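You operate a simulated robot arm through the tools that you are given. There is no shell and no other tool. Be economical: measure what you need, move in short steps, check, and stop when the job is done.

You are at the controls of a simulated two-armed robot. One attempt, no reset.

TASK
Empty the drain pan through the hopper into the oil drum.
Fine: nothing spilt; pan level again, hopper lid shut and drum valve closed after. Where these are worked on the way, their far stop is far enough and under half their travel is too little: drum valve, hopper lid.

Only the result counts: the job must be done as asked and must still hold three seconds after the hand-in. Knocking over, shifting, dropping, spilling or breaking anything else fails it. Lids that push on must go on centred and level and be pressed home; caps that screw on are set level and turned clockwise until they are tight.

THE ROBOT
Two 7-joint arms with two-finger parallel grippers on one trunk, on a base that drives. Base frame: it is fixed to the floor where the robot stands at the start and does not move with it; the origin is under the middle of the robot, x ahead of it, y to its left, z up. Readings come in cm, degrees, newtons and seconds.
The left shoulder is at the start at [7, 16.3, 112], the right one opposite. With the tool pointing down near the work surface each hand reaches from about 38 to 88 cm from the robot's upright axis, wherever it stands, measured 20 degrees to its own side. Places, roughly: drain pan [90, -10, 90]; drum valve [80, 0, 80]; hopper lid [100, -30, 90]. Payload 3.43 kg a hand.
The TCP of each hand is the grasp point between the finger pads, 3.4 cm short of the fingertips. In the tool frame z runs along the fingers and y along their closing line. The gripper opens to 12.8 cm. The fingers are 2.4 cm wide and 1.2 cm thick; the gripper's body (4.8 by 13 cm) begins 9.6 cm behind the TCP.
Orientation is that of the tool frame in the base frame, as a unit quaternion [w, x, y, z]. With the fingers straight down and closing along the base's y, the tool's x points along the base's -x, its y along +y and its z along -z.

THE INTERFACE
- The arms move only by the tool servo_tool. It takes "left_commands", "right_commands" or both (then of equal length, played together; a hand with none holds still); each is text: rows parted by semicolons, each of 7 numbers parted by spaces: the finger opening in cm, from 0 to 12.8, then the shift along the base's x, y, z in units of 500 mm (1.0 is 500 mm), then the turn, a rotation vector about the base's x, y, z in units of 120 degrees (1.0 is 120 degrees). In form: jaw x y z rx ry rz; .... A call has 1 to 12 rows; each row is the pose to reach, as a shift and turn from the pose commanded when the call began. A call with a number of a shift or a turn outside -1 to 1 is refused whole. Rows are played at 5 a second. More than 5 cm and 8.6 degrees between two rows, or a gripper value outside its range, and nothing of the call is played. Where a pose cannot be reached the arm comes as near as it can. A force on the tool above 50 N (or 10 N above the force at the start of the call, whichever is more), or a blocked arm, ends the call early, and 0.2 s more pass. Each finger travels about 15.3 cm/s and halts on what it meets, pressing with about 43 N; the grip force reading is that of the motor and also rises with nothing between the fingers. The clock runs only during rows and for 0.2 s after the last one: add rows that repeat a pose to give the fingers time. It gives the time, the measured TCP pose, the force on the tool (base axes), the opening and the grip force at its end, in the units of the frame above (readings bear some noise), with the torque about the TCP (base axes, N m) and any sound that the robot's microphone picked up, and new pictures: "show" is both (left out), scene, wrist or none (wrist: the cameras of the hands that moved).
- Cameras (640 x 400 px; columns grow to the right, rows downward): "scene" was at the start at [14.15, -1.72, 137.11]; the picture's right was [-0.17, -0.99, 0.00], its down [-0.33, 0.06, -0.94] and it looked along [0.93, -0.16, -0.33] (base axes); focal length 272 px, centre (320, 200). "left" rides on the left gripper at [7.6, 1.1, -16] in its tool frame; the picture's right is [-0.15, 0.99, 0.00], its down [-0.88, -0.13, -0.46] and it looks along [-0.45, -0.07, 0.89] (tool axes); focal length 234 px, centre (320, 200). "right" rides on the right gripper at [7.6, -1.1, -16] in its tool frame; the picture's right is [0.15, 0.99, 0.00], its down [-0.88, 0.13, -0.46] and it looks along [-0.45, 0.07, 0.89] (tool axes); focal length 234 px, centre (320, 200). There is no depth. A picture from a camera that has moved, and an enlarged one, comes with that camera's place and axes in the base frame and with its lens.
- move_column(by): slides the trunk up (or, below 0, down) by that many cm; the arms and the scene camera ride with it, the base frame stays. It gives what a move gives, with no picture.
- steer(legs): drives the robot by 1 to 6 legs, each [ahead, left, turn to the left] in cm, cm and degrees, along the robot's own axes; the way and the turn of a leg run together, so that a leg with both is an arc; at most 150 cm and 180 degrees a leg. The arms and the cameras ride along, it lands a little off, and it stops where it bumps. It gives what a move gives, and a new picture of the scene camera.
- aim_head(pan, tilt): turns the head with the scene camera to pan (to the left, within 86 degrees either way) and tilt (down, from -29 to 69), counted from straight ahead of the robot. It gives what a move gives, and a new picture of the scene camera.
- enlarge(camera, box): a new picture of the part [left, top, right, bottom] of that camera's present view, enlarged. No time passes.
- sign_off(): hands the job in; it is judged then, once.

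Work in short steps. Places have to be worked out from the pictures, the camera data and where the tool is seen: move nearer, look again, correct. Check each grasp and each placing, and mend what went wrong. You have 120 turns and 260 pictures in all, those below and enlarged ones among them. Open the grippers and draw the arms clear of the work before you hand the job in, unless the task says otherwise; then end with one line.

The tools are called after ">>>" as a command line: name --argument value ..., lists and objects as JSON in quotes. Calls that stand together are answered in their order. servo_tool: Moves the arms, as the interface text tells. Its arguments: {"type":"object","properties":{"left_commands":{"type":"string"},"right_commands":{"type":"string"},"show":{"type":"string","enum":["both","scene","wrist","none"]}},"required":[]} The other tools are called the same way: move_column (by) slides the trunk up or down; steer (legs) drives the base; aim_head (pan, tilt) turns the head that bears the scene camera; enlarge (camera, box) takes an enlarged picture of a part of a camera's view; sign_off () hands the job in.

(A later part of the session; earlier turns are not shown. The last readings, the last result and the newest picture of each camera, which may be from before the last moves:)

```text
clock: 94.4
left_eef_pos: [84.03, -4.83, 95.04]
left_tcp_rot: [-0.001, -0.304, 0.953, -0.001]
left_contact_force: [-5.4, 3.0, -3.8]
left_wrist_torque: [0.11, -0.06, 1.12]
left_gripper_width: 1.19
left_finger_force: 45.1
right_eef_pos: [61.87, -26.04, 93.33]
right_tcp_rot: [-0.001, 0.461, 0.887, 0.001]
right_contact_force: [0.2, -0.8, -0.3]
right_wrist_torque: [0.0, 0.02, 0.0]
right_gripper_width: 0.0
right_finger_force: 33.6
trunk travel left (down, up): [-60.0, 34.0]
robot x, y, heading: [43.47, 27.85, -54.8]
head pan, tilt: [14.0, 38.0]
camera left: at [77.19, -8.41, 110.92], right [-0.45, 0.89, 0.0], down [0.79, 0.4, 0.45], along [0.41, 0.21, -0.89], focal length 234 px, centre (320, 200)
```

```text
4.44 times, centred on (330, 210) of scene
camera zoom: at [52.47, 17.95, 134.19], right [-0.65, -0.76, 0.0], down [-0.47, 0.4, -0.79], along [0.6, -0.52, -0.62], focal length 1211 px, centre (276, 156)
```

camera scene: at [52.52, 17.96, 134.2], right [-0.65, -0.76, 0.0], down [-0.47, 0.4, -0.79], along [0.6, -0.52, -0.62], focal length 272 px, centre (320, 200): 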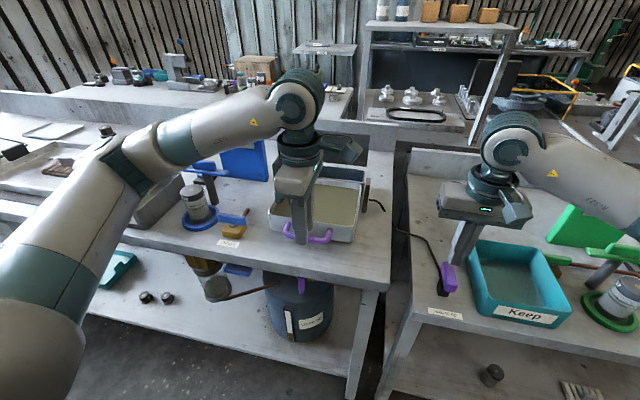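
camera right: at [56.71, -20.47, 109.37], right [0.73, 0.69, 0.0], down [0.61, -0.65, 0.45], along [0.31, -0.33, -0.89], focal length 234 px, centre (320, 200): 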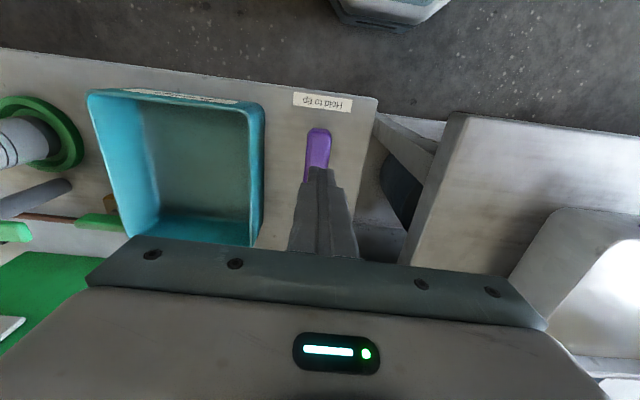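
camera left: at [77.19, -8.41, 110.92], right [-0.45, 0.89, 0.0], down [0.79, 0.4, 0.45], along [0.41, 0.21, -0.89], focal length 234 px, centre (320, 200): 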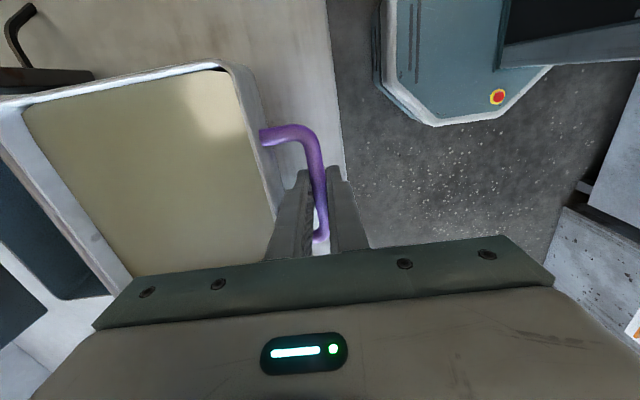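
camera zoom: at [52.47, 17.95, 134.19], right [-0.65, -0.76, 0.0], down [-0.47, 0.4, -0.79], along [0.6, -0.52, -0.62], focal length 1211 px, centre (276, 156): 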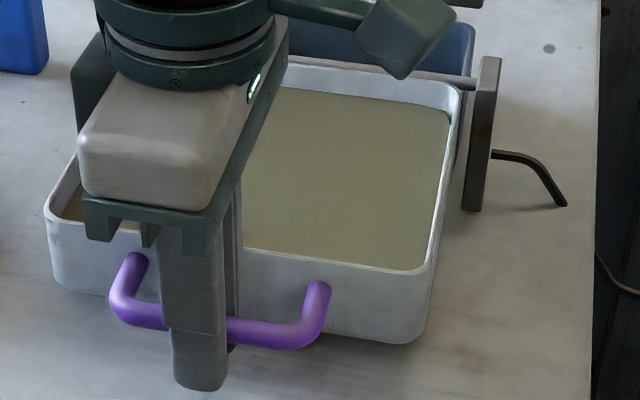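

Handle held (1.2 cm bar). Now press down on the paddle with the right hand gradually.

>>> servo_tool --right_commands "0 0 0 -0.03 0 0 0; 0 0 0 -0.06 0 0 0; 0 0 0 -0.08 0 0 0; 0 0 0 -0.095 0 0 0; 0 0 0 -0.11 0 0 0; 0 0 0 -0.11 0 0 0" --left_commands "0 0 0 0 0 0 0; 0 0 0 0 0 0 0; 0 0 0 0 0 0 0; 0 0 0 0 0 0 0; 0 0 0 0 0 0 0; 0 0 0 0 0 0 0" --show "none"

>>> enlarge --camera "scene" --box '[400, 200, 500, 320]'

```text
clock: 95.5
left_eef_pos: [83.95, -4.91, 95.21]
left_tcp_rot: [0.0, -0.306, 0.952, -0.003]
left_contact_force: [-1.2, 0.9, 0.2]
left_wrist_torque: [-0.11, 0.09, 1.11]
left_gripper_width: 1.16
left_finger_force: 44.7
right_eef_pos: [61.59, -25.87, 89.18]
right_tcp_rot: [0.006, 0.461, 0.888, 0.0]
right_contact_force: [-7.2, 5.5, 28.7]
right_wrist_torque: [0.42, 0.42, 0.08]
right_gripper_width: 0.03
right_finger_force: 33.0
trunk travel left (down, up): [-60.0, 34.0]
robot x, y, heading: [43.6, 27.8, -54.7]
head pan, tilt: [14.0, 38.0]
stopped in row 5 (right hand): the force on the tool passed its limit (the readings are from after the stop); the commanded pose is now the measured one
```

```text
3.33 times, centred on (450, 260) of scene
camera zoom: at [52.3, 18.24, 134.27], right [-0.66, -0.76, 0.0], down [-0.46, 0.4, -0.79], along [0.6, -0.52, -0.61], focal length 908 px, centre (-113, 0)
```

zoom: 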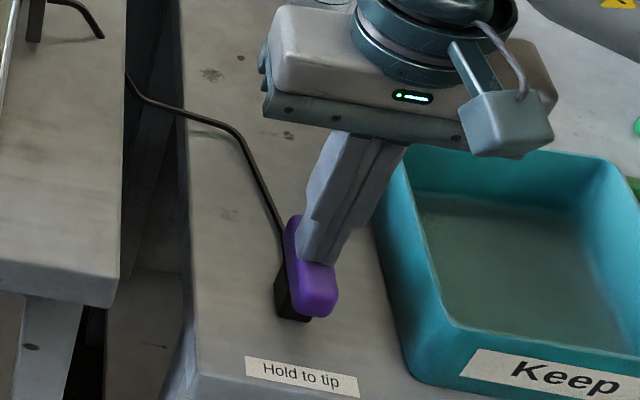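

The right fingertip is on the paddle with ~29 N. Test: lift the pan handle 1.5 cm while holding the switch.

>>> servo_tool --right_commands "0 0 0 -0.004 0 0 0; 0 0 0 -0.004 0 0 0; 0 0 0 -0.004 0 0 0; 0 0 0 -0.004 0 0 0; 0 0 0 -0.004 0 0 0" --left_commands "0 0 0 0 0 0 0; 0 0 0 0.006 0 0 0; 0 0 0 0.014 0 0 0; 0 0.0005 -0.0007 0.022 0 0 0; 0 0.001 -0.001 0.03 0 0 0"

>>> enlarge --camera "scene" --box '[270, 165, 390, 255]'

```text
clock: 95.9
left_eef_pos: [84.02, -4.97, 95.09]
left_tcp_rot: [0.0, -0.307, 0.952, -0.004]
left_contact_force: [-1.1, 3.0, -1.0]
left_wrist_torque: [-0.19, 0.38, 0.93]
left_gripper_width: 1.18
left_finger_force: 45.4
right_eef_pos: [61.62, -25.93, 89.19]
right_tcp_rot: [0.007, 0.461, 0.887, -0.001]
right_contact_force: [-7.6, 6.3, 27.4]
right_wrist_torque: [0.46, 0.45, 0.06]
right_gripper_width: 0.02
right_finger_force: 33.6
trunk travel left (down, up): [-60.0, 34.0]
robot x, y, heading: [42.8, 27.6, -54.9]
head pan, tilt: [14.0, 38.0]
stopped in row 2 (right hand): the force on the tool passed its limit (the readings are from after the stop); the commanded pose is now the measured one
camera scene: at [52.27, 18.29, 134.23], right [-0.66, -0.76, 0.0], down [-0.46, 0.4, -0.79], along [0.6, -0.52, -0.61], focal length 272 px, centre (320, 200)
camera right: at [56.21, -20.25, 105.19], right [0.72, 0.69, 0.01], down [0.61, -0.64, 0.47], along [0.33, -0.34, -0.88], focal length 234 px, centre (320, 200)
camera left: at [77.14, -8.3, 111.11], right [-0.46, 0.89, -0.01], down [0.79, 0.41, 0.45], along [0.41, 0.2, -0.89], focal length 234 px, centre (320, 200)
```

scene: 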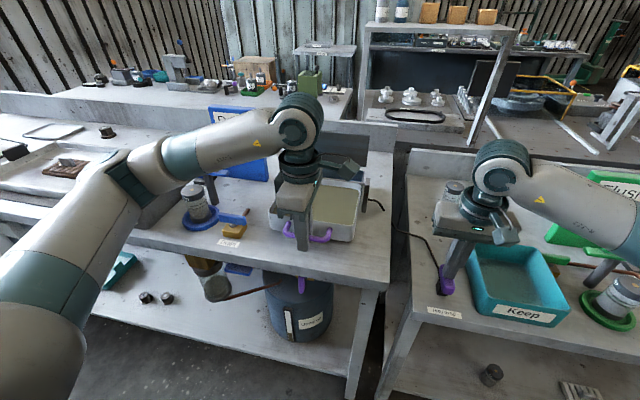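
right: 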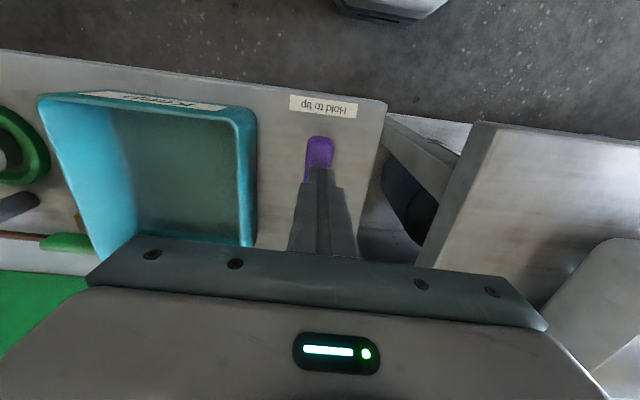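
left: 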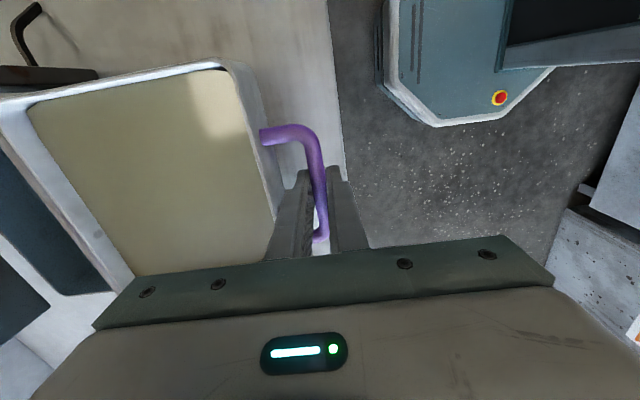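

```text
4.44 times, centred on (330, 210) of scene
camera zoom: at [52.27, 18.29, 134.23], right [-0.66, -0.76, 0.0], down [-0.46, 0.4, -0.79], along [0.6, -0.52, -0.61], focal length 1211 px, centre (276, 156)
```

zoom: 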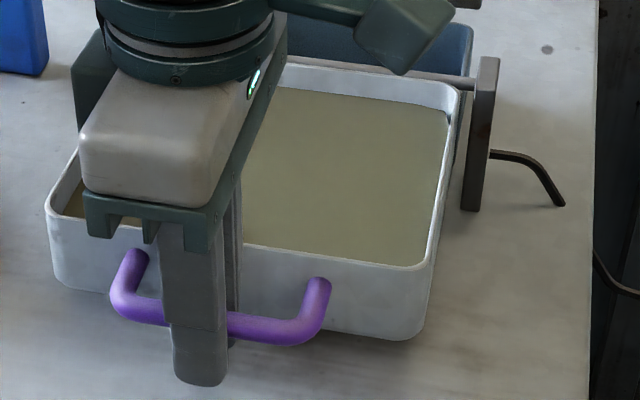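

The paddle is at its bottom and holding ~28 N. Keep right still and lift the handle gently.

>>> servo_tool --left_commands "0 0 0 0.008 0 0 0; 0 0 0 0.016 0 0 0; 0 0.0005 -0.0007 0.024 0 0 0; 0 0.001 -0.001 0.03 0 0 0" --show "none"

>>> enlarge --camera "scene" --box '[270, 165, 390, 255]'

```text
clock: 96.9
left_eef_pos: [83.99, -4.84, 96.66]
left_tcp_rot: [0.001, -0.305, 0.952, -0.004]
left_contact_force: [-11.0, 11.5, -5.1]
left_wrist_torque: [0.6, -0.41, 1.11]
left_gripper_width: 1.16
left_finger_force: 45.7
right_eef_pos: [61.6, -25.89, 89.14]
right_tcp_rot: [0.008, 0.462, 0.887, -0.001]
right_contact_force: [-3.2, 1.7, 37.8]
right_wrist_torque: [0.34, 0.31, 0.19]
right_gripper_width: 0.0
right_finger_force: 32.9
trunk travel left (down, up): [-60.0, 34.0]
robot x, y, heading: [43.11, 28.04, -55.0]
head pan, tilt: [14.0, 38.0]
```

```text
4.44 times, centred on (330, 210) of scene
camera zoom: at [52.19, 18.39, 134.26], right [-0.66, -0.76, 0.0], down [-0.46, 0.4, -0.79], along [0.6, -0.52, -0.61], focal length 1211 px, centre (276, 156)
```

zoom: 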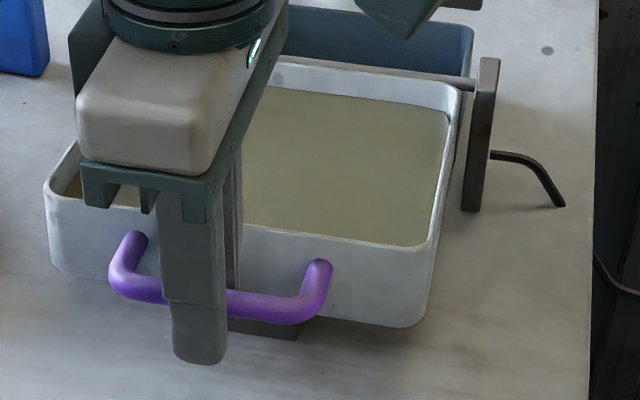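

The pan pivots freely with light load. Follow the arc to ~22° in small rows and watch the pour.

>>> servo_tool --left_commands "0 0.0008 -0.001 0.02 0 0 0; 0 0.0017 -0.0024 0.04 0 0 0; 0 0.0035 -0.005 0.06 0 0 0; 0 0.006 -0.0086 0.0816 0 0 0; 0 0.009 -0.013 0.102 0 0 0; 0 0.013 -0.018 0.1226 0 0 0; 0 0.013 -0.018 0.1226 0 0 0" --show "scene"

>>> enlarge --camera "scene" --box '[260, 125, 400, 235]'

```text
clock: 98.5
left_eef_pos: [84.47, -5.59, 103.04]
left_tcp_rot: [0.0, -0.306, 0.952, -0.006]
left_contact_force: [-17.6, 28.4, 9.6]
left_wrist_torque: [0.65, -0.36, 1.02]
left_gripper_width: 1.15
left_finger_force: 44.8
right_eef_pos: [61.72, -25.77, 89.24]
right_tcp_rot: [0.009, 0.462, 0.887, -0.001]
right_contact_force: [8.8, -14.4, 30.0]
right_wrist_torque: [-0.19, -0.1, -0.02]
right_gripper_width: 0.0
right_finger_force: 32.8
trunk travel left (down, up): [-60.0, 34.0]
robot x, y, heading: [43.07, 27.99, -55.0]
head pan, tilt: [14.0, 38.0]
camera scene: at [52.14, 18.49, 134.28], right [-0.66, -0.76, 0.0], down [-0.46, 0.4, -0.79], along [0.6, -0.52, -0.61], focal length 272 px, centre (320, 200)
```

scene: 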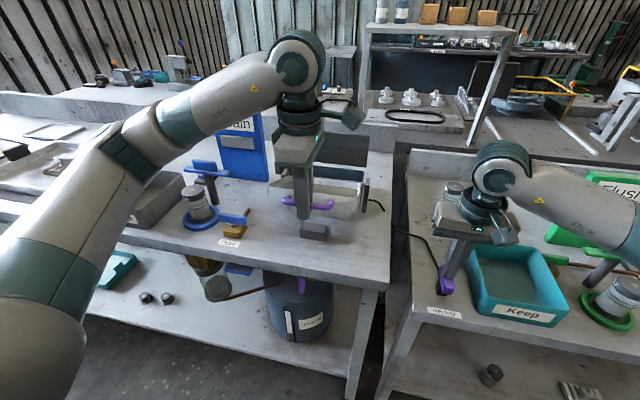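

```text
3.64 times, centred on (330, 180) of scene
camera zoom: at [52.14, 18.49, 134.28], right [-0.66, -0.76, 0.0], down [-0.46, 0.4, -0.79], along [0.6, -0.52, -0.61], focal length 991 px, centre (284, 273)
```

zoom: 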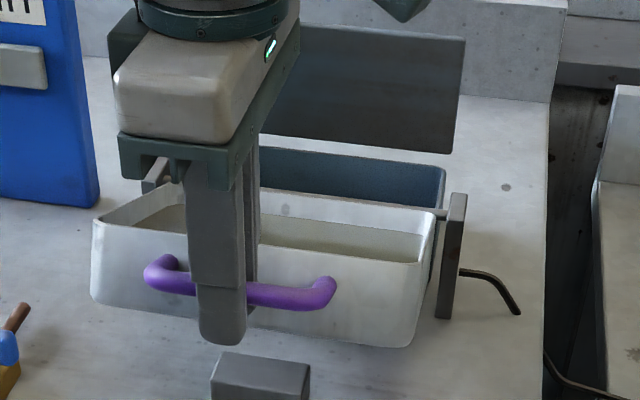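

Tilt ~22°; the backward pull says the hinge is ~2 cm higher than I assumed (≈96.5). Correct the arc and go on to ~40°.

>>> servo_tool --left_commands "0 -0.001 0.001 0.022 0 0 0; 0 -0.0015 0.002 0.044 0 0 0; 0 0.002 -0.003 0.064 0 0 0; 0 0.008 -0.011 0.0836 0 0 0; 0 0.014 -0.0195 0.103 0 0 0; 0 0.02 -0.028 0.1214 0 0 0; 0 0.02 -0.028 0.1214 0 0 0" --show "scene"

>>> enlarge --camera "scene" --box '[260, 125, 400, 235]'

```text
clock: 99.1
left_eef_pos: [84.87, -6.13, 104.54]
left_tcp_rot: [0.0, -0.31, 0.951, -0.006]
left_contact_force: [2.6, 0.0, -0.3]
left_wrist_torque: [-0.36, 0.17, 0.57]
left_gripper_width: 1.19
left_finger_force: 45.0
right_eef_pos: [61.55, -25.88, 89.32]
right_tcp_rot: [0.005, 0.46, 0.888, 0.002]
right_contact_force: [-3.6, 3.7, 23.7]
right_wrist_torque: [0.3, 0.27, 0.15]
right_gripper_width: 0.0
right_finger_force: 33.0
trunk travel left (down, up): [-60.0, 34.0]
robot x, y, heading: [43.34, 27.76, -55.0]
head pan, tilt: [14.0, 38.0]
stopped in row 2 (right hand): the force on the tool passed its limit (the readings are from after the stop); the commanded pose is now the measured one
camera scene: at [52.4, 18.14, 134.19], right [-0.66, -0.75, 0.0], down [-0.46, 0.4, -0.79], along [0.59, -0.52, -0.61], focal length 272 px, centre (320, 200)
```

scene: 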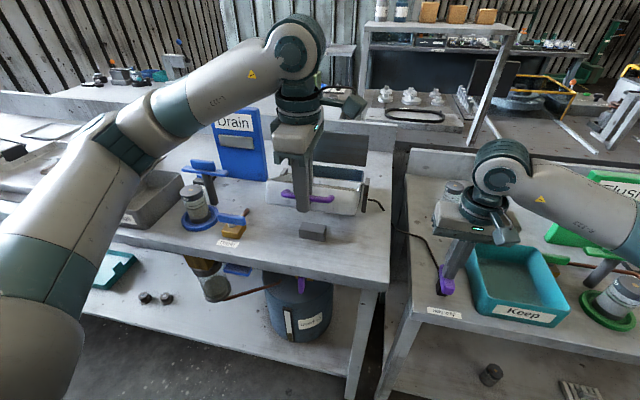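

```text
3.64 times, centred on (330, 180) of scene
camera zoom: at [52.4, 18.14, 134.19], right [-0.66, -0.75, 0.0], down [-0.46, 0.4, -0.79], along [0.59, -0.52, -0.61], focal length 991 px, centre (284, 273)
```

zoom: 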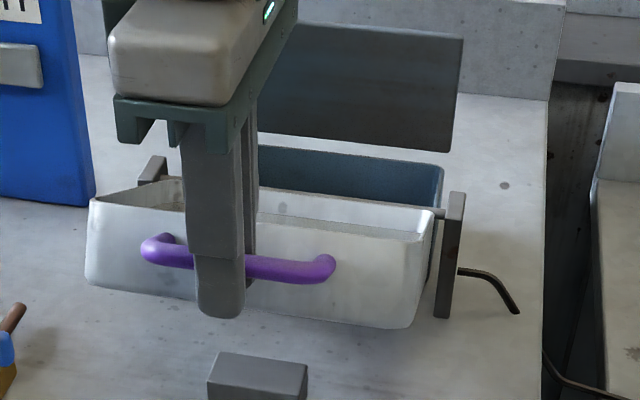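

Stopped only because the right press force swayed over the limit; readings now relaxed (θ≈27°, hinge fits z≈95). Continue to ~51° slowly.

>>> servo_tool --left_commands "0 0.005 -0.007 0.019 0 0 0; 0 0.0108 -0.0152 0.0384 0 0 0; 0 0.017 -0.024 0.0565 0 0 0; 0 0.0237 -0.0334 0.0746 0 0 0; 0 0.031 -0.044 0.0913 0 0 0; 0 0.0389 -0.0548 0.108 0 0 0; 0 0.047 -0.0665 0.1235 0 0 0; 0 0.056 -0.0787 0.139 0 0 0; 0 0.056 -0.0787 0.139 0 0 0" --show "scene"

>>> enlarge --camera "scene" --box '[260, 125, 400, 235]'

```text
clock: 101.1
left_eef_pos: [87.73, -9.97, 111.6]
left_tcp_rot: [0.001, -0.308, 0.951, -0.005]
left_contact_force: [6.6, 2.2, -6.8]
left_wrist_torque: [0.21, -0.18, 0.66]
left_gripper_width: 1.17
left_finger_force: 45.1
right_eef_pos: [61.73, -25.71, 89.11]
right_tcp_rot: [0.004, 0.46, 0.888, 0.002]
right_contact_force: [-3.5, -1.3, 38.3]
right_wrist_torque: [0.1, 0.27, -0.07]
right_gripper_width: 0.0
right_finger_force: 32.9
trunk travel left (down, up): [-60.0, 34.0]
robot x, y, heading: [42.8, 28.09, -55.1]
head pan, tilt: [14.0, 38.0]
camera scene: at [52.48, 18.16, 134.23], right [-0.66, -0.75, 0.0], down [-0.46, 0.4, -0.79], along [0.59, -0.52, -0.61], focal length 272 px, centre (320, 200)
```

scene: 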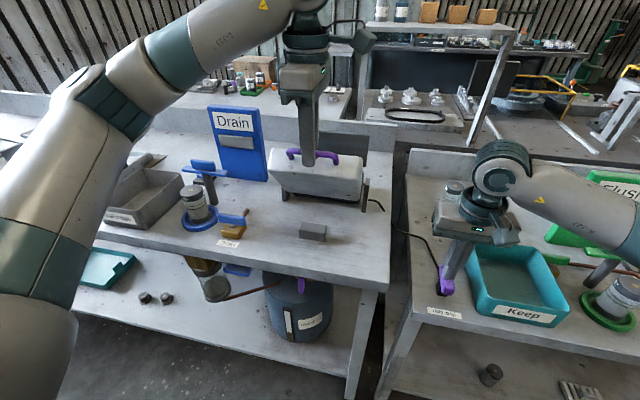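

```text
3.64 times, centred on (330, 180) of scene
camera zoom: at [52.48, 18.16, 134.23], right [-0.66, -0.75, 0.0], down [-0.46, 0.4, -0.79], along [0.59, -0.52, -0.61], focal length 991 px, centre (284, 273)
```

zoom: 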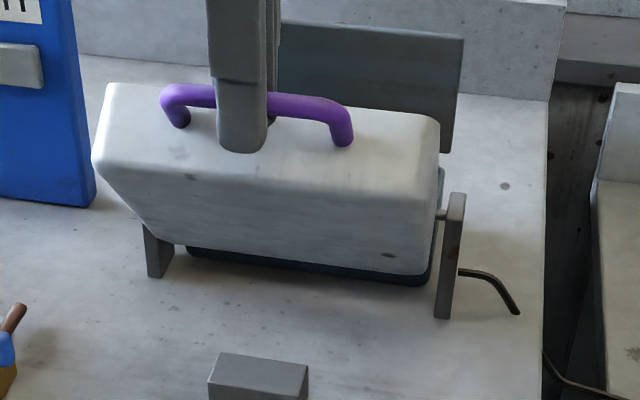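

Tip ~53° with light forces. Ease the right hand 1 mm and continue to ~75°.

>>> servo_tool --left_commands "0 0.0095 -0.0133 0.014 0 0 0; 0 0.0189 -0.0266 0.0276 0 0 0; 0 0.029 -0.041 0.04 0 0 0; 0 0.0393 -0.0553 0.0516 0 0 0; 0 0.05 -0.0705 0.062 0 0 0; 0 0.0609 -0.0857 0.0716 0 0 0; 0 0.072 -0.102 0.08 0 0 0; 0 0.0838 -0.118 0.0878 0 0 0; 0 0.0838 -0.118 0.0878 0 0 0; 0 0.0838 -0.118 0.0878 0 0 0" --right_commands "0 0 0 0.002 0 0 0; 0 0 0 0.002 0 0 0; 0 0 0 0.002 0 0 0; 0 0 0 0.002 0 0 0; 0 0 0 0.002 0 0 0; 0 0 0 0.002 0 0 0; 0 0 0 0.002 0 0 0; 0 0 0 0.002 0 0 0; 0 0 0 0.002 0 0 0; 0 0 0 0.002 0 0 0" --show "scene"

>>> enlarge --camera "scene" --box '[260, 125, 400, 235]'

```text
clock: 101.9
left_eef_pos: [88.75, -11.2, 113.05]
left_tcp_rot: [0.001, -0.306, 0.952, 0.003]
left_contact_force: [-5.9, 14.8, -1.2]
left_wrist_torque: [-0.14, 0.76, 1.07]
left_gripper_width: 1.17
left_finger_force: 45.2
right_eef_pos: [61.61, -25.85, 89.31]
right_tcp_rot: [0.007, 0.46, 0.888, 0.001]
right_contact_force: [-3.8, 3.9, 12.4]
right_wrist_torque: [0.23, 0.22, 0.0]
right_gripper_width: 0.0
right_finger_force: 32.1
trunk travel left (down, up): [-60.0, 34.0]
robot x, y, heading: [43.31, 28.11, -54.6]
head pan, tilt: [14.0, 38.0]
stopped in row 4 (left hand): the force on the tool passed its limit (the readings are from after the stop); the commanded pose is now the measured one
camera scene: at [52.32, 18.33, 134.21], right [-0.66, -0.76, 0.0], down [-0.46, 0.4, -0.79], along [0.6, -0.52, -0.61], focal length 272 px, centre (320, 200)
```

scene: 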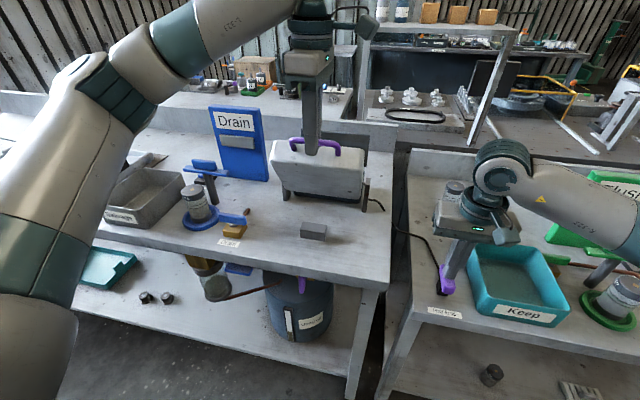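

```text
3.64 times, centred on (330, 180) of scene
camera zoom: at [52.32, 18.33, 134.21], right [-0.66, -0.76, 0.0], down [-0.46, 0.4, -0.79], along [0.6, -0.52, -0.61], focal length 991 px, centre (284, 273)
```

zoom: 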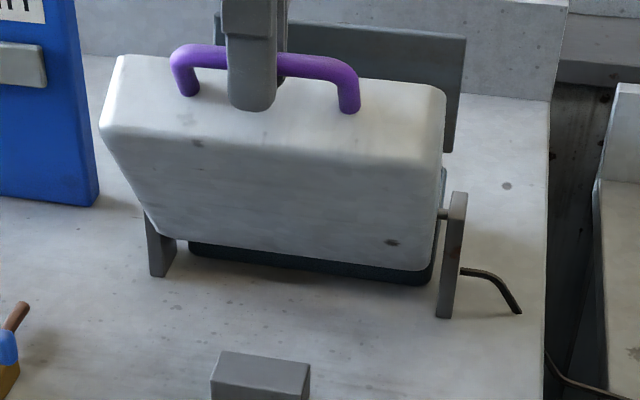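

Blocked near 58°, and the right press has dropped to 12 N — the interlock may have re-engaged. Press the switch firmly again and then retry a small step.

>>> servo_tool --right_commands "0 0 0 -0.002 0 0 0; 0 0 0 -0.004 0 0 0; 0 0 0 -0.006 0 0 0; 0 0 0 -0.007 0 0 0" --show "none"

>>> enlarge --camera "scene" --box '[400, 200, 500, 320]'

```text
clock: 103.0
left_eef_pos: [88.6, -11.35, 112.94]
left_tcp_rot: [0.001, -0.306, 0.952, 0.002]
left_contact_force: [-1.3, 8.4, 2.1]
left_wrist_torque: [-0.22, 0.65, 1.02]
left_gripper_width: 1.19
left_finger_force: 45.2
right_eef_pos: [61.58, -25.78, 89.3]
right_tcp_rot: [0.009, 0.46, 0.888, 0.001]
right_contact_force: [-6.2, 7.1, 25.9]
right_wrist_torque: [0.43, 0.37, 0.13]
right_gripper_width: 0.0
right_finger_force: 32.9
trunk travel left (down, up): [-60.0, 34.0]
robot x, y, heading: [43.14, 27.91, -54.9]
head pan, tilt: [14.0, 38.0]
stopped in row 4 (right hand): the force on the tool passed its limit (the readings are from after the stop); the commanded pose is now the measured one
```

```text
3.33 times, centred on (450, 260) of scene
camera zoom: at [52.25, 18.43, 134.26], right [-0.66, -0.76, 0.0], down [-0.46, 0.4, -0.79], along [0.6, -0.52, -0.61], focal length 908 px, centre (-113, 0)
```

zoom: 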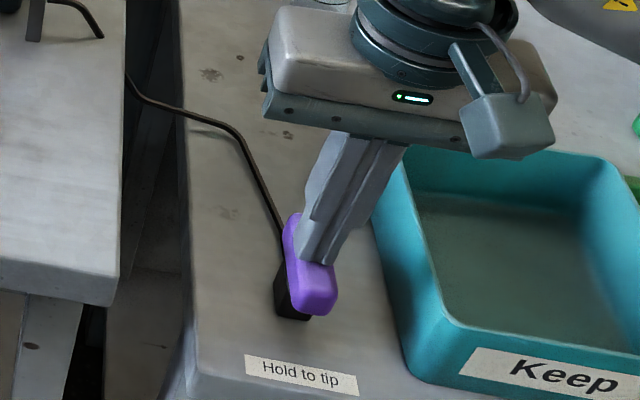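

Switch pressed ~26 N. Try the left hand along the arc by a few degrees.

>>> servo_tool --left_commands "0 0.009 -0.0125 0.012 0 0 0; 0 0.0185 -0.026 0.023 0 0 0; 0 0.0285 -0.04 0.033 0 0 0; 0 0.0285 -0.04 0.033 0 0 0" --show "wrist"

>>> enlarge --camera "scene" --box '[260, 125, 400, 235]'

```text
clock: 103.4
left_eef_pos: [88.61, -11.37, 112.97]
left_tcp_rot: [0.002, -0.3, 0.954, 0.011]
left_contact_force: [-8.4, 18.7, 0.5]
left_wrist_torque: [0.12, 0.51, 1.11]
left_gripper_width: 1.17
left_finger_force: 45.2
right_eef_pos: [61.66, -25.79, 89.47]
right_tcp_rot: [0.011, 0.46, 0.888, 0.0]
right_contact_force: [-3.8, 4.6, 13.2]
right_wrist_torque: [0.24, 0.23, 0.13]
right_gripper_width: 0.0
right_finger_force: 32.8
trunk travel left (down, up): [-60.0, 34.0]
robot x, y, heading: [42.69, 27.87, -54.8]
head pan, tilt: [14.0, 38.0]
stopped in row 1 (left hand): the force on the tool passed its limit (the readings are from after the stop); the commanded pose is now the measured one
camera left: at [81.88, -15.15, 128.93], right [-0.45, 0.89, 0.02], down [0.8, 0.39, 0.46], along [0.41, 0.22, -0.89], focal length 234 px, centre (320, 200)
```

left: 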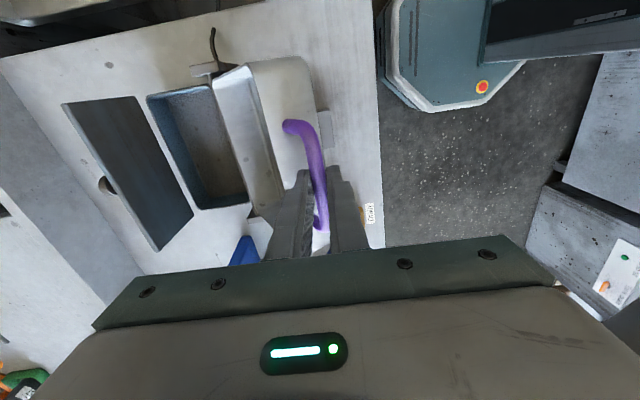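

```text
3.64 times, centred on (330, 180) of scene
camera zoom: at [52.17, 18.55, 134.25], right [-0.65, -0.76, 0.0], down [-0.46, 0.4, -0.79], along [0.6, -0.52, -0.61], focal length 991 px, centre (284, 273)
```

zoom: 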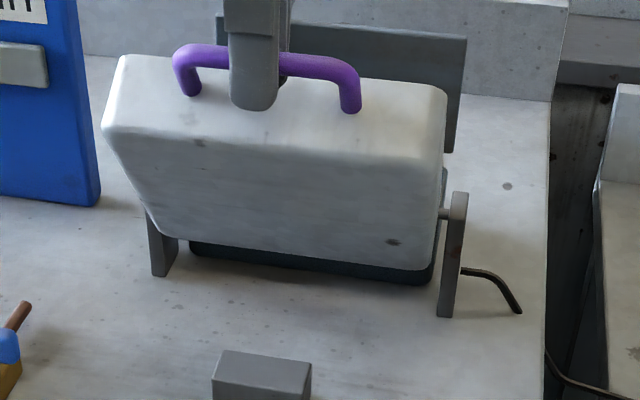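

The wrist view shows the pan's inside. Enlarge to see whether it is empty.

>>> enlarge --camera "left" --box '[130, 40, 350, 220]'

>>> enlarge --camera "scene" --box '[250, 260, 350, 345]'

```text
2.22 times, centred on (240, 130) of left
camera zoom: at [81.88, -15.15, 128.93], right [-0.45, 0.89, 0.02], down [0.8, 0.39, 0.46], along [0.41, 0.22, -0.89], focal length 520 px, centre (498, 356)
```

zoom: 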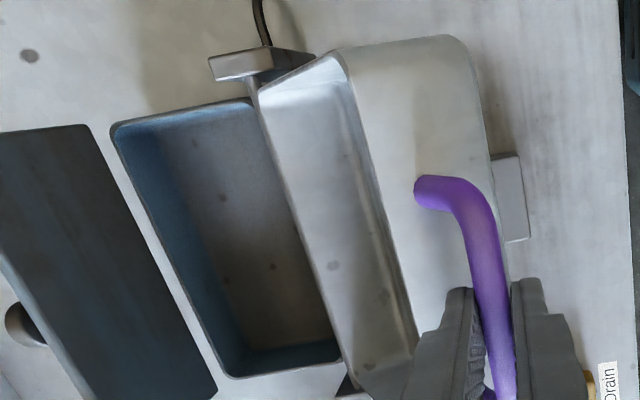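

```text
4.71 times, centred on (300, 302) of scene
camera zoom: at [52.17, 18.55, 134.25], right [-0.65, -0.76, 0.0], down [-0.46, 0.4, -0.79], along [0.6, -0.52, -0.61], focal length 1282 px, centre (414, -282)
```

zoom: 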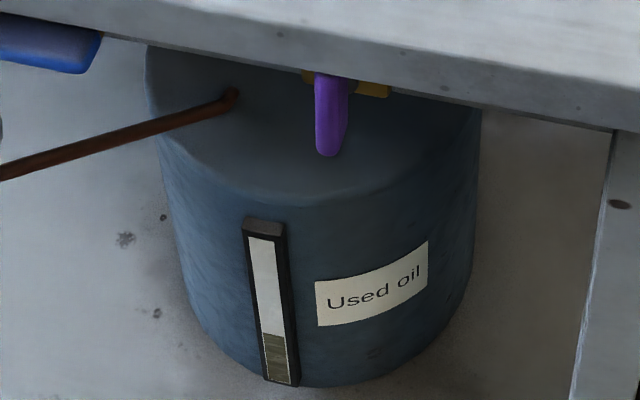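

Pan and hopper are empty and the drum gauge has risen; no spill seen. Now lower the pan back along the arc, still holding the switch.

>>> servo_tool --left_commands "0 -0.009 0.013 -0.015 0 0 0; 0 -0.0188 0.0264 -0.032 0 0 0; 0 -0.0358 0.0504 -0.0628 0 0 0; 0 -0.051 0.0717 -0.0964 0 0 0; 0 -0.064 0.09 -0.1326 0 0 0; 0 -0.0747 0.1051 -0.171 0 0 0; 0 -0.083 0.1169 -0.2112 0 0 0; 0 -0.0889 0.1252 -0.2526 0 0 0; 0 -0.0923 0.13 -0.295 0 0 0; 0 -0.0923 0.13 -0.295 0 0 0" --right_commands "0 0 0 -0.002 0 0 0; 0 0 0 -0.002 0 0 0; 0 0 0 -0.002 0 0 0; 0 0 0 -0.002 0 0 0; 0 0 0 -0.002 0 0 0; 0 0 0 -0.002 0 0 0; 0 0 0 -0.002 0 0 0; 0 0 0 -0.002 0 0 0; 0 0 0 -0.002 0 0 0; 0 0 0 -0.002 0 0 0" --show "scene"

```text
clock: 105.6
left_eef_pos: [83.94, -4.95, 97.89]
left_tcp_rot: [0.002, -0.3, 0.954, 0.01]
left_contact_force: [-32.0, 10.6, -2.2]
left_wrist_torque: [-0.32, 0.89, 1.09]
left_gripper_width: 1.2
left_finger_force: 44.7
right_eef_pos: [61.62, -25.81, 89.33]
right_tcp_rot: [0.014, 0.461, 0.887, 0.0]
right_contact_force: [14.5, 8.5, 33.6]
right_wrist_torque: [0.56, -0.3, -0.17]
right_gripper_width: 0.01
right_finger_force: 33.2
trunk travel left (down, up): [-60.0, 34.0]
robot x, y, heading: [42.96, 27.9, -54.9]
head pan, tilt: [14.0, 38.0]
camera scene: at [52.06, 18.52, 134.26], right [-0.66, -0.76, 0.0], down [-0.46, 0.4, -0.79], along [0.6, -0.52, -0.61], focal length 272 px, centre (320, 200)
```

scene: 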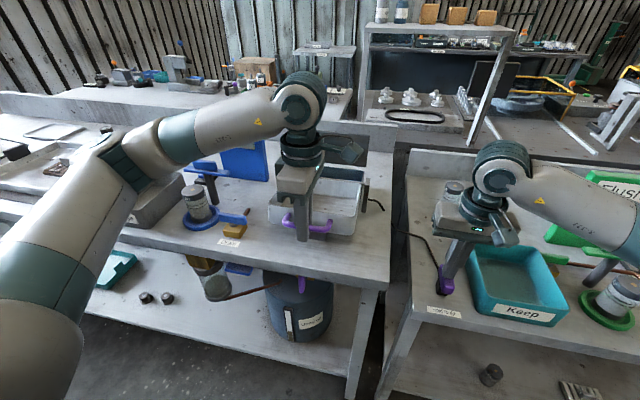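

Nearly level. Lower the last ~2.9 cm until it rests on its block.

>>> servo_tool --left_commands "0 0.001 0 -0.02 0 0 0; 0 0.002 0 -0.04 0 0 0; 0 0.002 0 -0.053 0 0 0; 0 0.002 0 -0.06 0 0 0" --show "none"

>>> enlarge --camera "scene" --box '[260, 135, 400, 245]'

```text
clock: 106.6
left_eef_pos: [83.93, -4.92, 95.35]
left_tcp_rot: [0.002, -0.3, 0.954, 0.012]
left_contact_force: [-36.2, 14.5, -2.7]
left_wrist_torque: [-0.38, 0.78, 1.13]
left_gripper_width: 1.19
left_finger_force: 45.2
right_eef_pos: [61.53, -25.88, 89.22]
right_tcp_rot: [0.011, 0.46, 0.888, 0.0]
right_contact_force: [12.0, 3.3, 32.0]
right_wrist_torque: [0.41, -0.15, -0.12]
right_gripper_width: 0.01
right_finger_force: 33.2
trunk travel left (down, up): [-60.0, 34.0]
robot x, y, heading: [43.19, 27.93, -55.1]
head pan, tilt: [14.0, 38.0]
```

```text
3.64 times, centred on (330, 190) of scene
camera zoom: at [51.96, 18.52, 134.28], right [-0.66, -0.76, 0.0], down [-0.46, 0.4, -0.79], along [0.6, -0.52, -0.61], focal length 991 px, centre (284, 236)
```

zoom: 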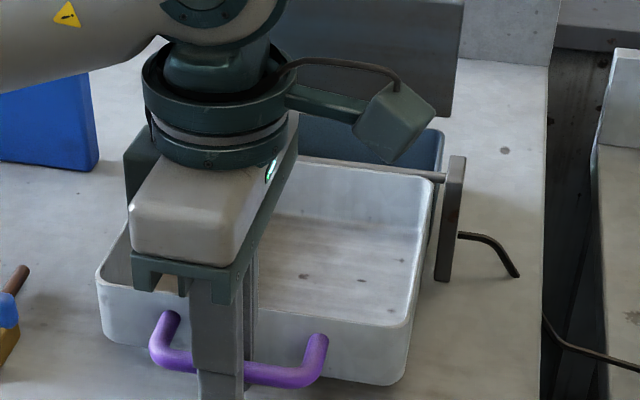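

Empty pan, almost seated (0.3 cm to go by reading). Press down slightly more, then open and check it stays level.

>>> servo_tool --left_commands "0 0 0 -0.006 0 0 0; 0 0 0 -0.01 0 0 0; 0 0 0 -0.01 0 0 0" --show "none"

```text
clock: 107.4
left_eef_pos: [84.03, -4.97, 94.92]
left_tcp_rot: [0.003, -0.3, 0.954, 0.01]
left_contact_force: [-26.6, 21.6, 13.8]
left_wrist_torque: [0.29, 0.07, 1.11]
left_gripper_width: 1.2
left_finger_force: 44.9
right_eef_pos: [61.42, -25.76, 89.26]
right_tcp_rot: [0.012, 0.462, 0.887, 0.0]
right_contact_force: [6.8, -4.2, 30.7]
right_wrist_torque: [0.11, 0.01, 0.06]
right_gripper_width: 0.0
right_finger_force: 33.3
trunk travel left (down, up): [-60.0, 34.0]
robot x, y, heading: [43.47, 27.93, -55.0]
head pan, tilt: [14.0, 38.0]
```

Seated (upward reaction). Open the left jaws, rise off the bar, then lift the right hand off the switch.

>>> servo_tool --left_commands "2.8 0 0 0 0 0 0; 2.8 0 0 0 0 0 0; 2.8 0 0 0.05 0 0 0; 2.8 0 0 0.14 0 0 0; 2.8 0 0 0.23 0 0 0; 2.8 0 0 0.32 0 0 0" --right_commands "0 0 0 0 0 0 0; 0 0 0 0 0 0 0; 0 0 0 0.01 0 0 0; 0 0 0 0.08 0 0 0; 0 0 0 0.16 0 0 0; 0 0 0 0.25 0 0 0"

>>> enlarge --camera "scene" --box '[250, 135, 410, 255]'

```text
clock: 108.8
left_eef_pos: [84.36, -5.4, 110.96]
left_tcp_rot: [0.002, -0.301, 0.954, 0.012]
left_contact_force: [0.5, -0.4, -0.5]
left_wrist_torque: [-0.07, -0.01, -0.02]
left_gripper_width: 2.77
left_finger_force: 0.1
right_eef_pos: [61.89, -26.09, 101.59]
right_tcp_rot: [0.009, 0.461, 0.888, 0.001]
right_contact_force: [0.5, 0.0, 0.4]
right_wrist_torque: [0.01, -0.03, 0.01]
right_gripper_width: 0.01
right_finger_force: 33.0
trunk travel left (down, up): [-60.0, 34.0]
robot x, y, heading: [43.46, 27.72, -54.9]
head pan, tilt: [14.0, 38.0]
camera scene: at [52.41, 18.05, 134.18], right [-0.66, -0.76, 0.0], down [-0.46, 0.4, -0.79], along [0.6, -0.52, -0.62], focal length 272 px, centre (320, 200)
camera right: at [56.5, -20.55, 117.5], right [0.72, 0.69, 0.01], down [0.61, -0.64, 0.47], along [0.33, -0.34, -0.88], focal length 234 px, centre (320, 200)
camera left: at [77.68, -9.18, 126.78], right [-0.45, 0.89, 0.02], down [0.8, 0.39, 0.46], along [0.4, 0.22, -0.89], focal length 234 px, centre (320, 200)
```

scene: 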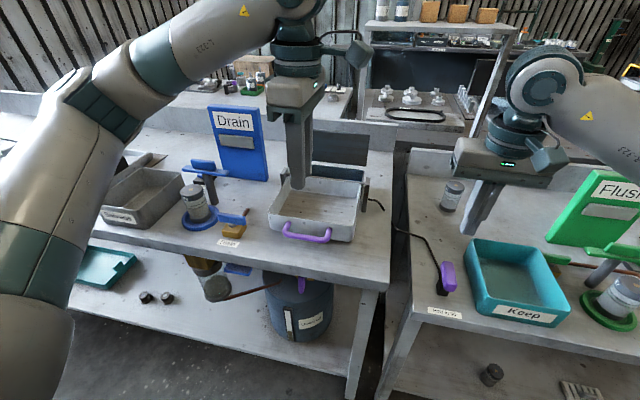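
right: 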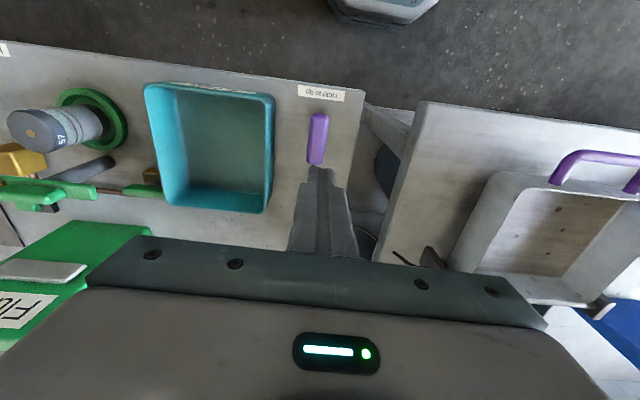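
left: 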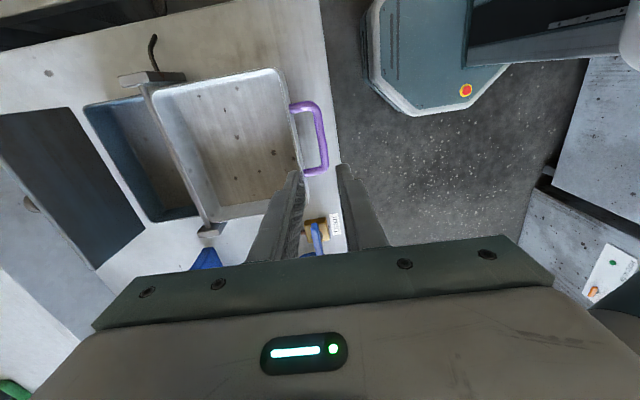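

```text
3.33 times, centred on (330, 195) of scene
camera zoom: at [52.41, 18.05, 134.18], right [-0.66, -0.76, 0.0], down [-0.46, 0.4, -0.79], along [0.6, -0.52, -0.62], focal length 908 px, centre (287, 217)
```

zoom: 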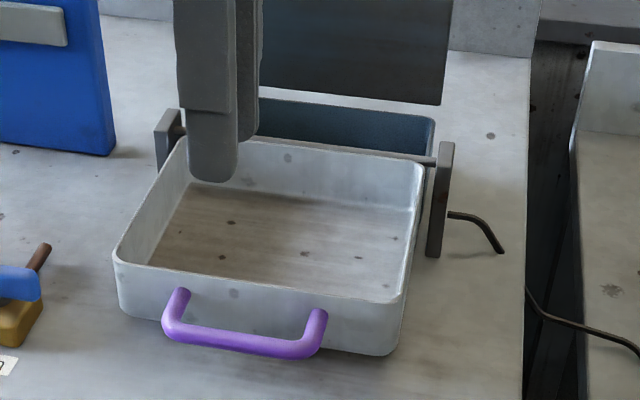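

Pan is empty and level, switch released. Now close the lid: turn the left hand back to neutral, raise it, and drive 9 cm forward to reach behind the lid.

>>> servo_tool --left_commands "0 0 0 0.03 0 0 -0.068; 0 0 0 0.06 0 0 -0.136; 0 0 0 0.1 0 0 -0.205; 0 0 0 0.14 0 0 -0.273; 0 0 0 0.16 0 0 -0.341; 0 0 0 0.16 0 0 -0.409; 0 0 0 0.16 0 0 -0.477; 0 0 0 0.16 0 0 -0.545; 0 0 0 0.16 0 0 -0.614; 0 0 0 0.16 0 0 -0.682; 0 0 0 0.16 0 0 -0.75; 0 0 0 0.16 0 0 -0.75" --show "none"

>>> steer --legs '[[9, 0, 0]]'

```text
clock: 111.4
left_eef_pos: [84.31, -5.47, 118.54]
left_tcp_rot: [0.01, 0.463, 0.886, 0.007]
left_contact_force: [0.0, 0.4, 0.2]
left_wrist_torque: [-0.01, -0.01, -0.02]
left_gripper_width: 0.0
left_finger_force: 33.0
right_eef_pos: [62.04, -26.35, 101.51]
right_tcp_rot: [0.01, 0.461, 0.888, 0.001]
right_contact_force: [0.0, 0.7, 0.1]
right_wrist_torque: [0.0, 0.01, -0.04]
right_gripper_width: 0.0
right_finger_force: 33.1
trunk travel left (down, up): [-60.0, 34.0]
robot x, y, heading: [42.72, 27.82, -54.6]
head pan, tilt: [14.0, 38.0]
```

```text
clock: 112.5
left_eef_pos: [89.5, -12.78, 118.7]
left_tcp_rot: [0.01, 0.463, 0.887, 0.007]
left_contact_force: [0.7, -1.1, -0.9]
left_wrist_torque: [0.03, -0.01, -0.02]
left_gripper_width: 0.02
left_finger_force: 33.0
right_eef_pos: [66.95, -33.49, 101.49]
right_tcp_rot: [0.009, 0.462, 0.887, 0.001]
right_contact_force: [-0.4, -0.4, 0.4]
right_wrist_torque: [0.0, -0.01, 0.01]
right_gripper_width: 0.0
right_finger_force: 32.9
trunk travel left (down, up): [-60.0, 34.0]
robot x, y, heading: [48.16, 20.49, -55.1]
head pan, tilt: [14.0, 38.0]
camera scene: at [57.49, 10.69, 134.19], right [-0.66, -0.75, 0.0], down [-0.46, 0.4, -0.79], along [0.59, -0.52, -0.62], focal length 272 px, centre (320, 200)
```

scene: 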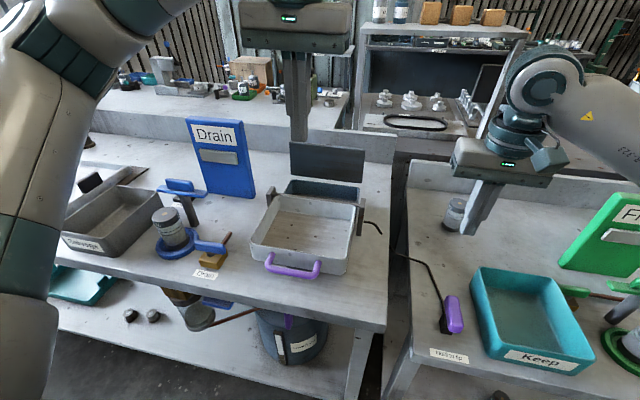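

Move the closed left fingers over and behind the lid (beside the knob), then check before lowering.

>>> servo_tool --left_commands "0 0.058 -0.063 0 0 0 0; 0 0.116 -0.126 0 0 0 0; 0 0.175 -0.189 0 0 0 0; 0 0.233 -0.251 0 0 0 0; 0 0.291 -0.314 0 0 0 0; 0 0.35 -0.377 0 0 0 0; 0 0.408 -0.44 0 0 0 0; 0 0.408 -0.44 0 0 0 0"

>>> enlarge --camera "scene" --box '[240, 100, 390, 220]'

```text
clock: 114.3
left_eef_pos: [107.58, -32.64, 117.89]
left_tcp_rot: [0.009, 0.463, 0.886, 0.007]
left_contact_force: [0.8, -0.2, -1.0]
left_wrist_torque: [0.0, 0.01, 0.02]
left_gripper_width: 0.0
left_finger_force: 33.1
left hand out of reach, approached as far as the arm can: row 7, 8
right_eef_pos: [66.84, -33.46, 101.55]
right_tcp_rot: [0.009, 0.462, 0.887, 0.001]
right_contact_force: [-0.4, -0.3, -0.5]
right_wrist_torque: [0.0, 0.03, 0.0]
right_gripper_width: 0.01
right_finger_force: 33.3
trunk travel left (down, up): [-60.0, 34.0]
robot x, y, heading: [47.86, 20.79, -54.7]
head pan, tilt: [14.0, 38.0]
camera scene: at [57.47, 10.73, 134.19], right [-0.66, -0.75, 0.0], down [-0.46, 0.4, -0.79], along [0.59, -0.52, -0.62], focal length 272 px, centre (320, 200)
camera left: at [103.8, -25.88, 133.93], right [0.89, 0.45, 0.02], down [0.39, -0.8, 0.46], along [0.22, -0.4, -0.89], focal length 234 px, centre (320, 200)
```

scene: 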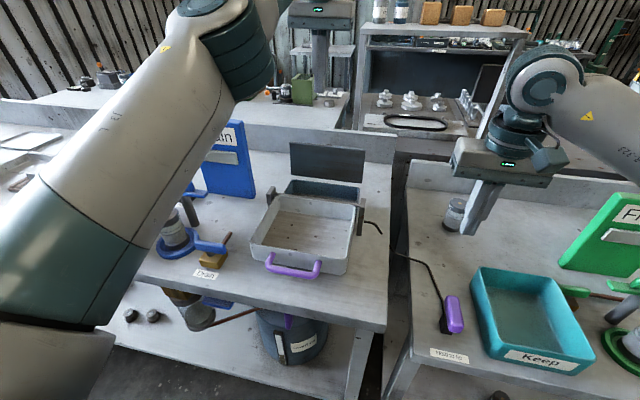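
left: 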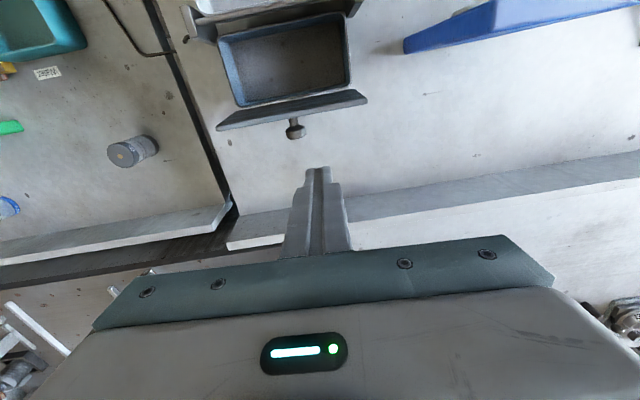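

```text
3.33 times, centred on (315, 160) of scene
camera zoom: at [57.47, 10.73, 134.19], right [-0.66, -0.75, 0.0], down [-0.46, 0.4, -0.79], along [0.59, -0.52, -0.62], focal length 908 px, centre (337, 333)
```

zoom: 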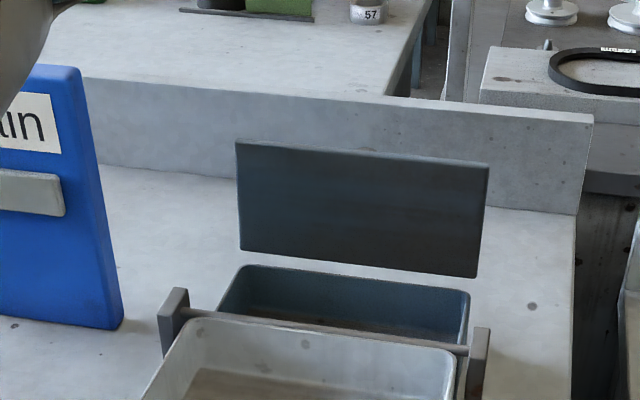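

Fingers are behind the lid and beside the knob (N 88.9, lid top N≈86). Lower 14.5 cm.

>>> servo_tool --left_commands "0 0 0 -0.08 0 0 0; 0 0 0 -0.16 0 0 0; 0 0 0 -0.23 0 0 0; 0 0 0 -0.29 0 0 0; 0 0 0 -0.29 0 0 0" --show "wrist"

>>> enlarge --camera "scene" --box '[240, 100, 390, 220]'

```text
clock: 115.5
left_eef_pos: [107.43, -32.91, 103.67]
left_tcp_rot: [0.01, 0.463, 0.887, 0.006]
left_contact_force: [1.3, -0.2, 0.5]
left_wrist_torque: [-0.02, 0.0, -0.01]
left_gripper_width: 0.0
left_finger_force: 33.0
right_eef_pos: [66.83, -33.47, 101.57]
right_tcp_rot: [0.01, 0.462, 0.887, 0.001]
right_contact_force: [1.1, -0.1, 0.5]
right_wrist_torque: [-0.01, -0.03, 0.01]
right_gripper_width: 0.0
right_finger_force: 33.2
trunk travel left (down, up): [-60.0, 34.0]
robot x, y, heading: [48.49, 20.65, -55.1]
head pan, tilt: [14.0, 38.0]
camera left: at [103.66, -26.11, 119.66], right [0.89, 0.45, 0.02], down [0.39, -0.8, 0.46], along [0.22, -0.41, -0.89], focal length 234 px, centre (320, 200)
```

left: 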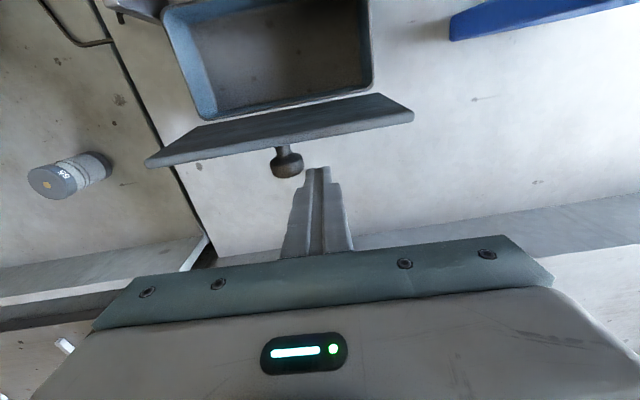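

```text
3.33 times, centred on (315, 160) of scene
camera zoom: at [57.38, 10.77, 134.2], right [-0.66, -0.75, 0.0], down [-0.46, 0.4, -0.79], along [0.59, -0.52, -0.62], focal length 908 px, centre (337, 333)
```

zoom: 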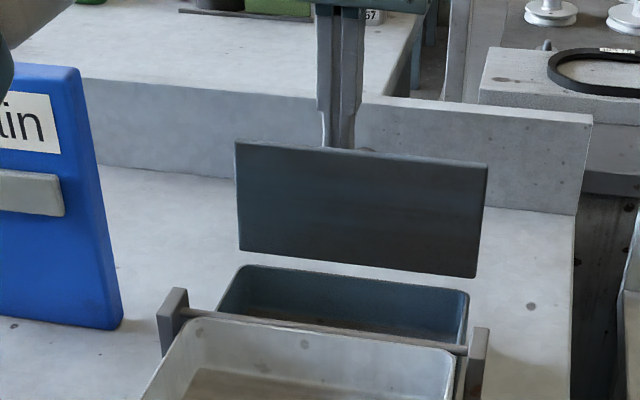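

Pull the fingers toward the robot to swing the lid over.

>>> servo_tool --left_commands "0 -0.0175 0.0245 0 0 0 0; 0 -0.035 0.049 0 0 0 0; 0 -0.052 0.073 0 0 0 0; 0 -0.07 0.098 0 0 0 0; 0 -0.087 0.122 0 0 0 0; 0 -0.104 0.147 0 0 0 0; 0 -0.104 0.147 0 0 0 0; 0 -0.104 0.147 0 0 0 0" --show "wrist"

>>> enlarge --camera "scene" --box '[240, 100, 390, 220]'

```text
clock: 117.3
left_eef_pos: [102.21, -25.39, 103.38]
left_tcp_rot: [0.009, 0.462, 0.887, 0.007]
left_contact_force: [-0.1, -1.5, -0.1]
left_wrist_torque: [-0.01, 0.02, 0.01]
left_gripper_width: 0.04
left_finger_force: 32.6
right_eef_pos: [66.98, -33.44, 101.53]
right_tcp_rot: [0.01, 0.462, 0.887, 0.001]
right_contact_force: [0.5, 0.1, -0.1]
right_wrist_torque: [-0.02, 0.01, 0.01]
right_gripper_width: 0.01
right_finger_force: 33.0
trunk travel left (down, up): [-60.0, 34.0]
robot x, y, heading: [48.02, 20.93, -54.8]
head pan, tilt: [14.0, 38.0]
camera left: at [98.5, -18.66, 119.28], right [0.89, 0.45, 0.02], down [0.39, -0.8, 0.46], along [0.22, -0.4, -0.89], focal length 234 px, centre (320, 200)
```

left: 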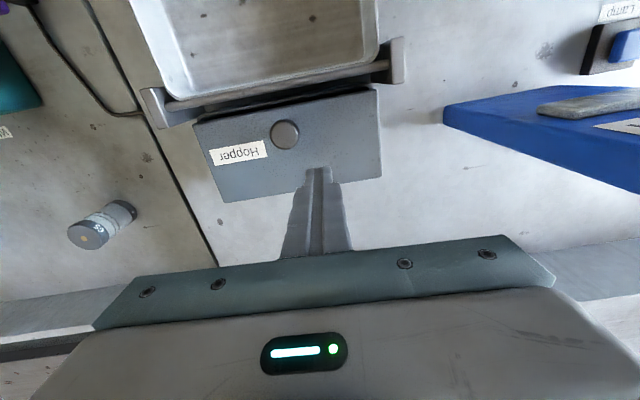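

```text
3.33 times, centred on (315, 160) of scene
camera zoom: at [57.47, 10.76, 134.19], right [-0.66, -0.75, 0.0], down [-0.46, 0.4, -0.79], along [0.59, -0.52, -0.62], focal length 908 px, centre (337, 333)
```

zoom: 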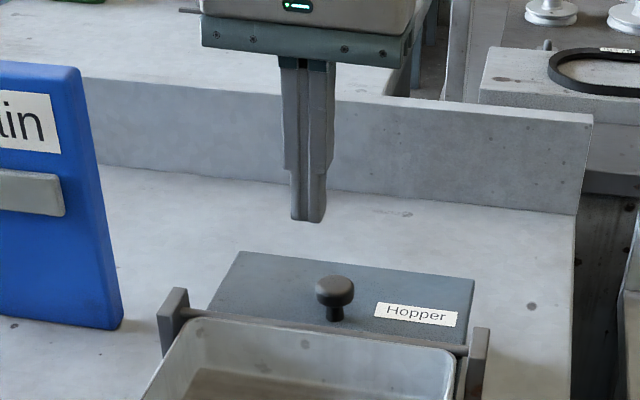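

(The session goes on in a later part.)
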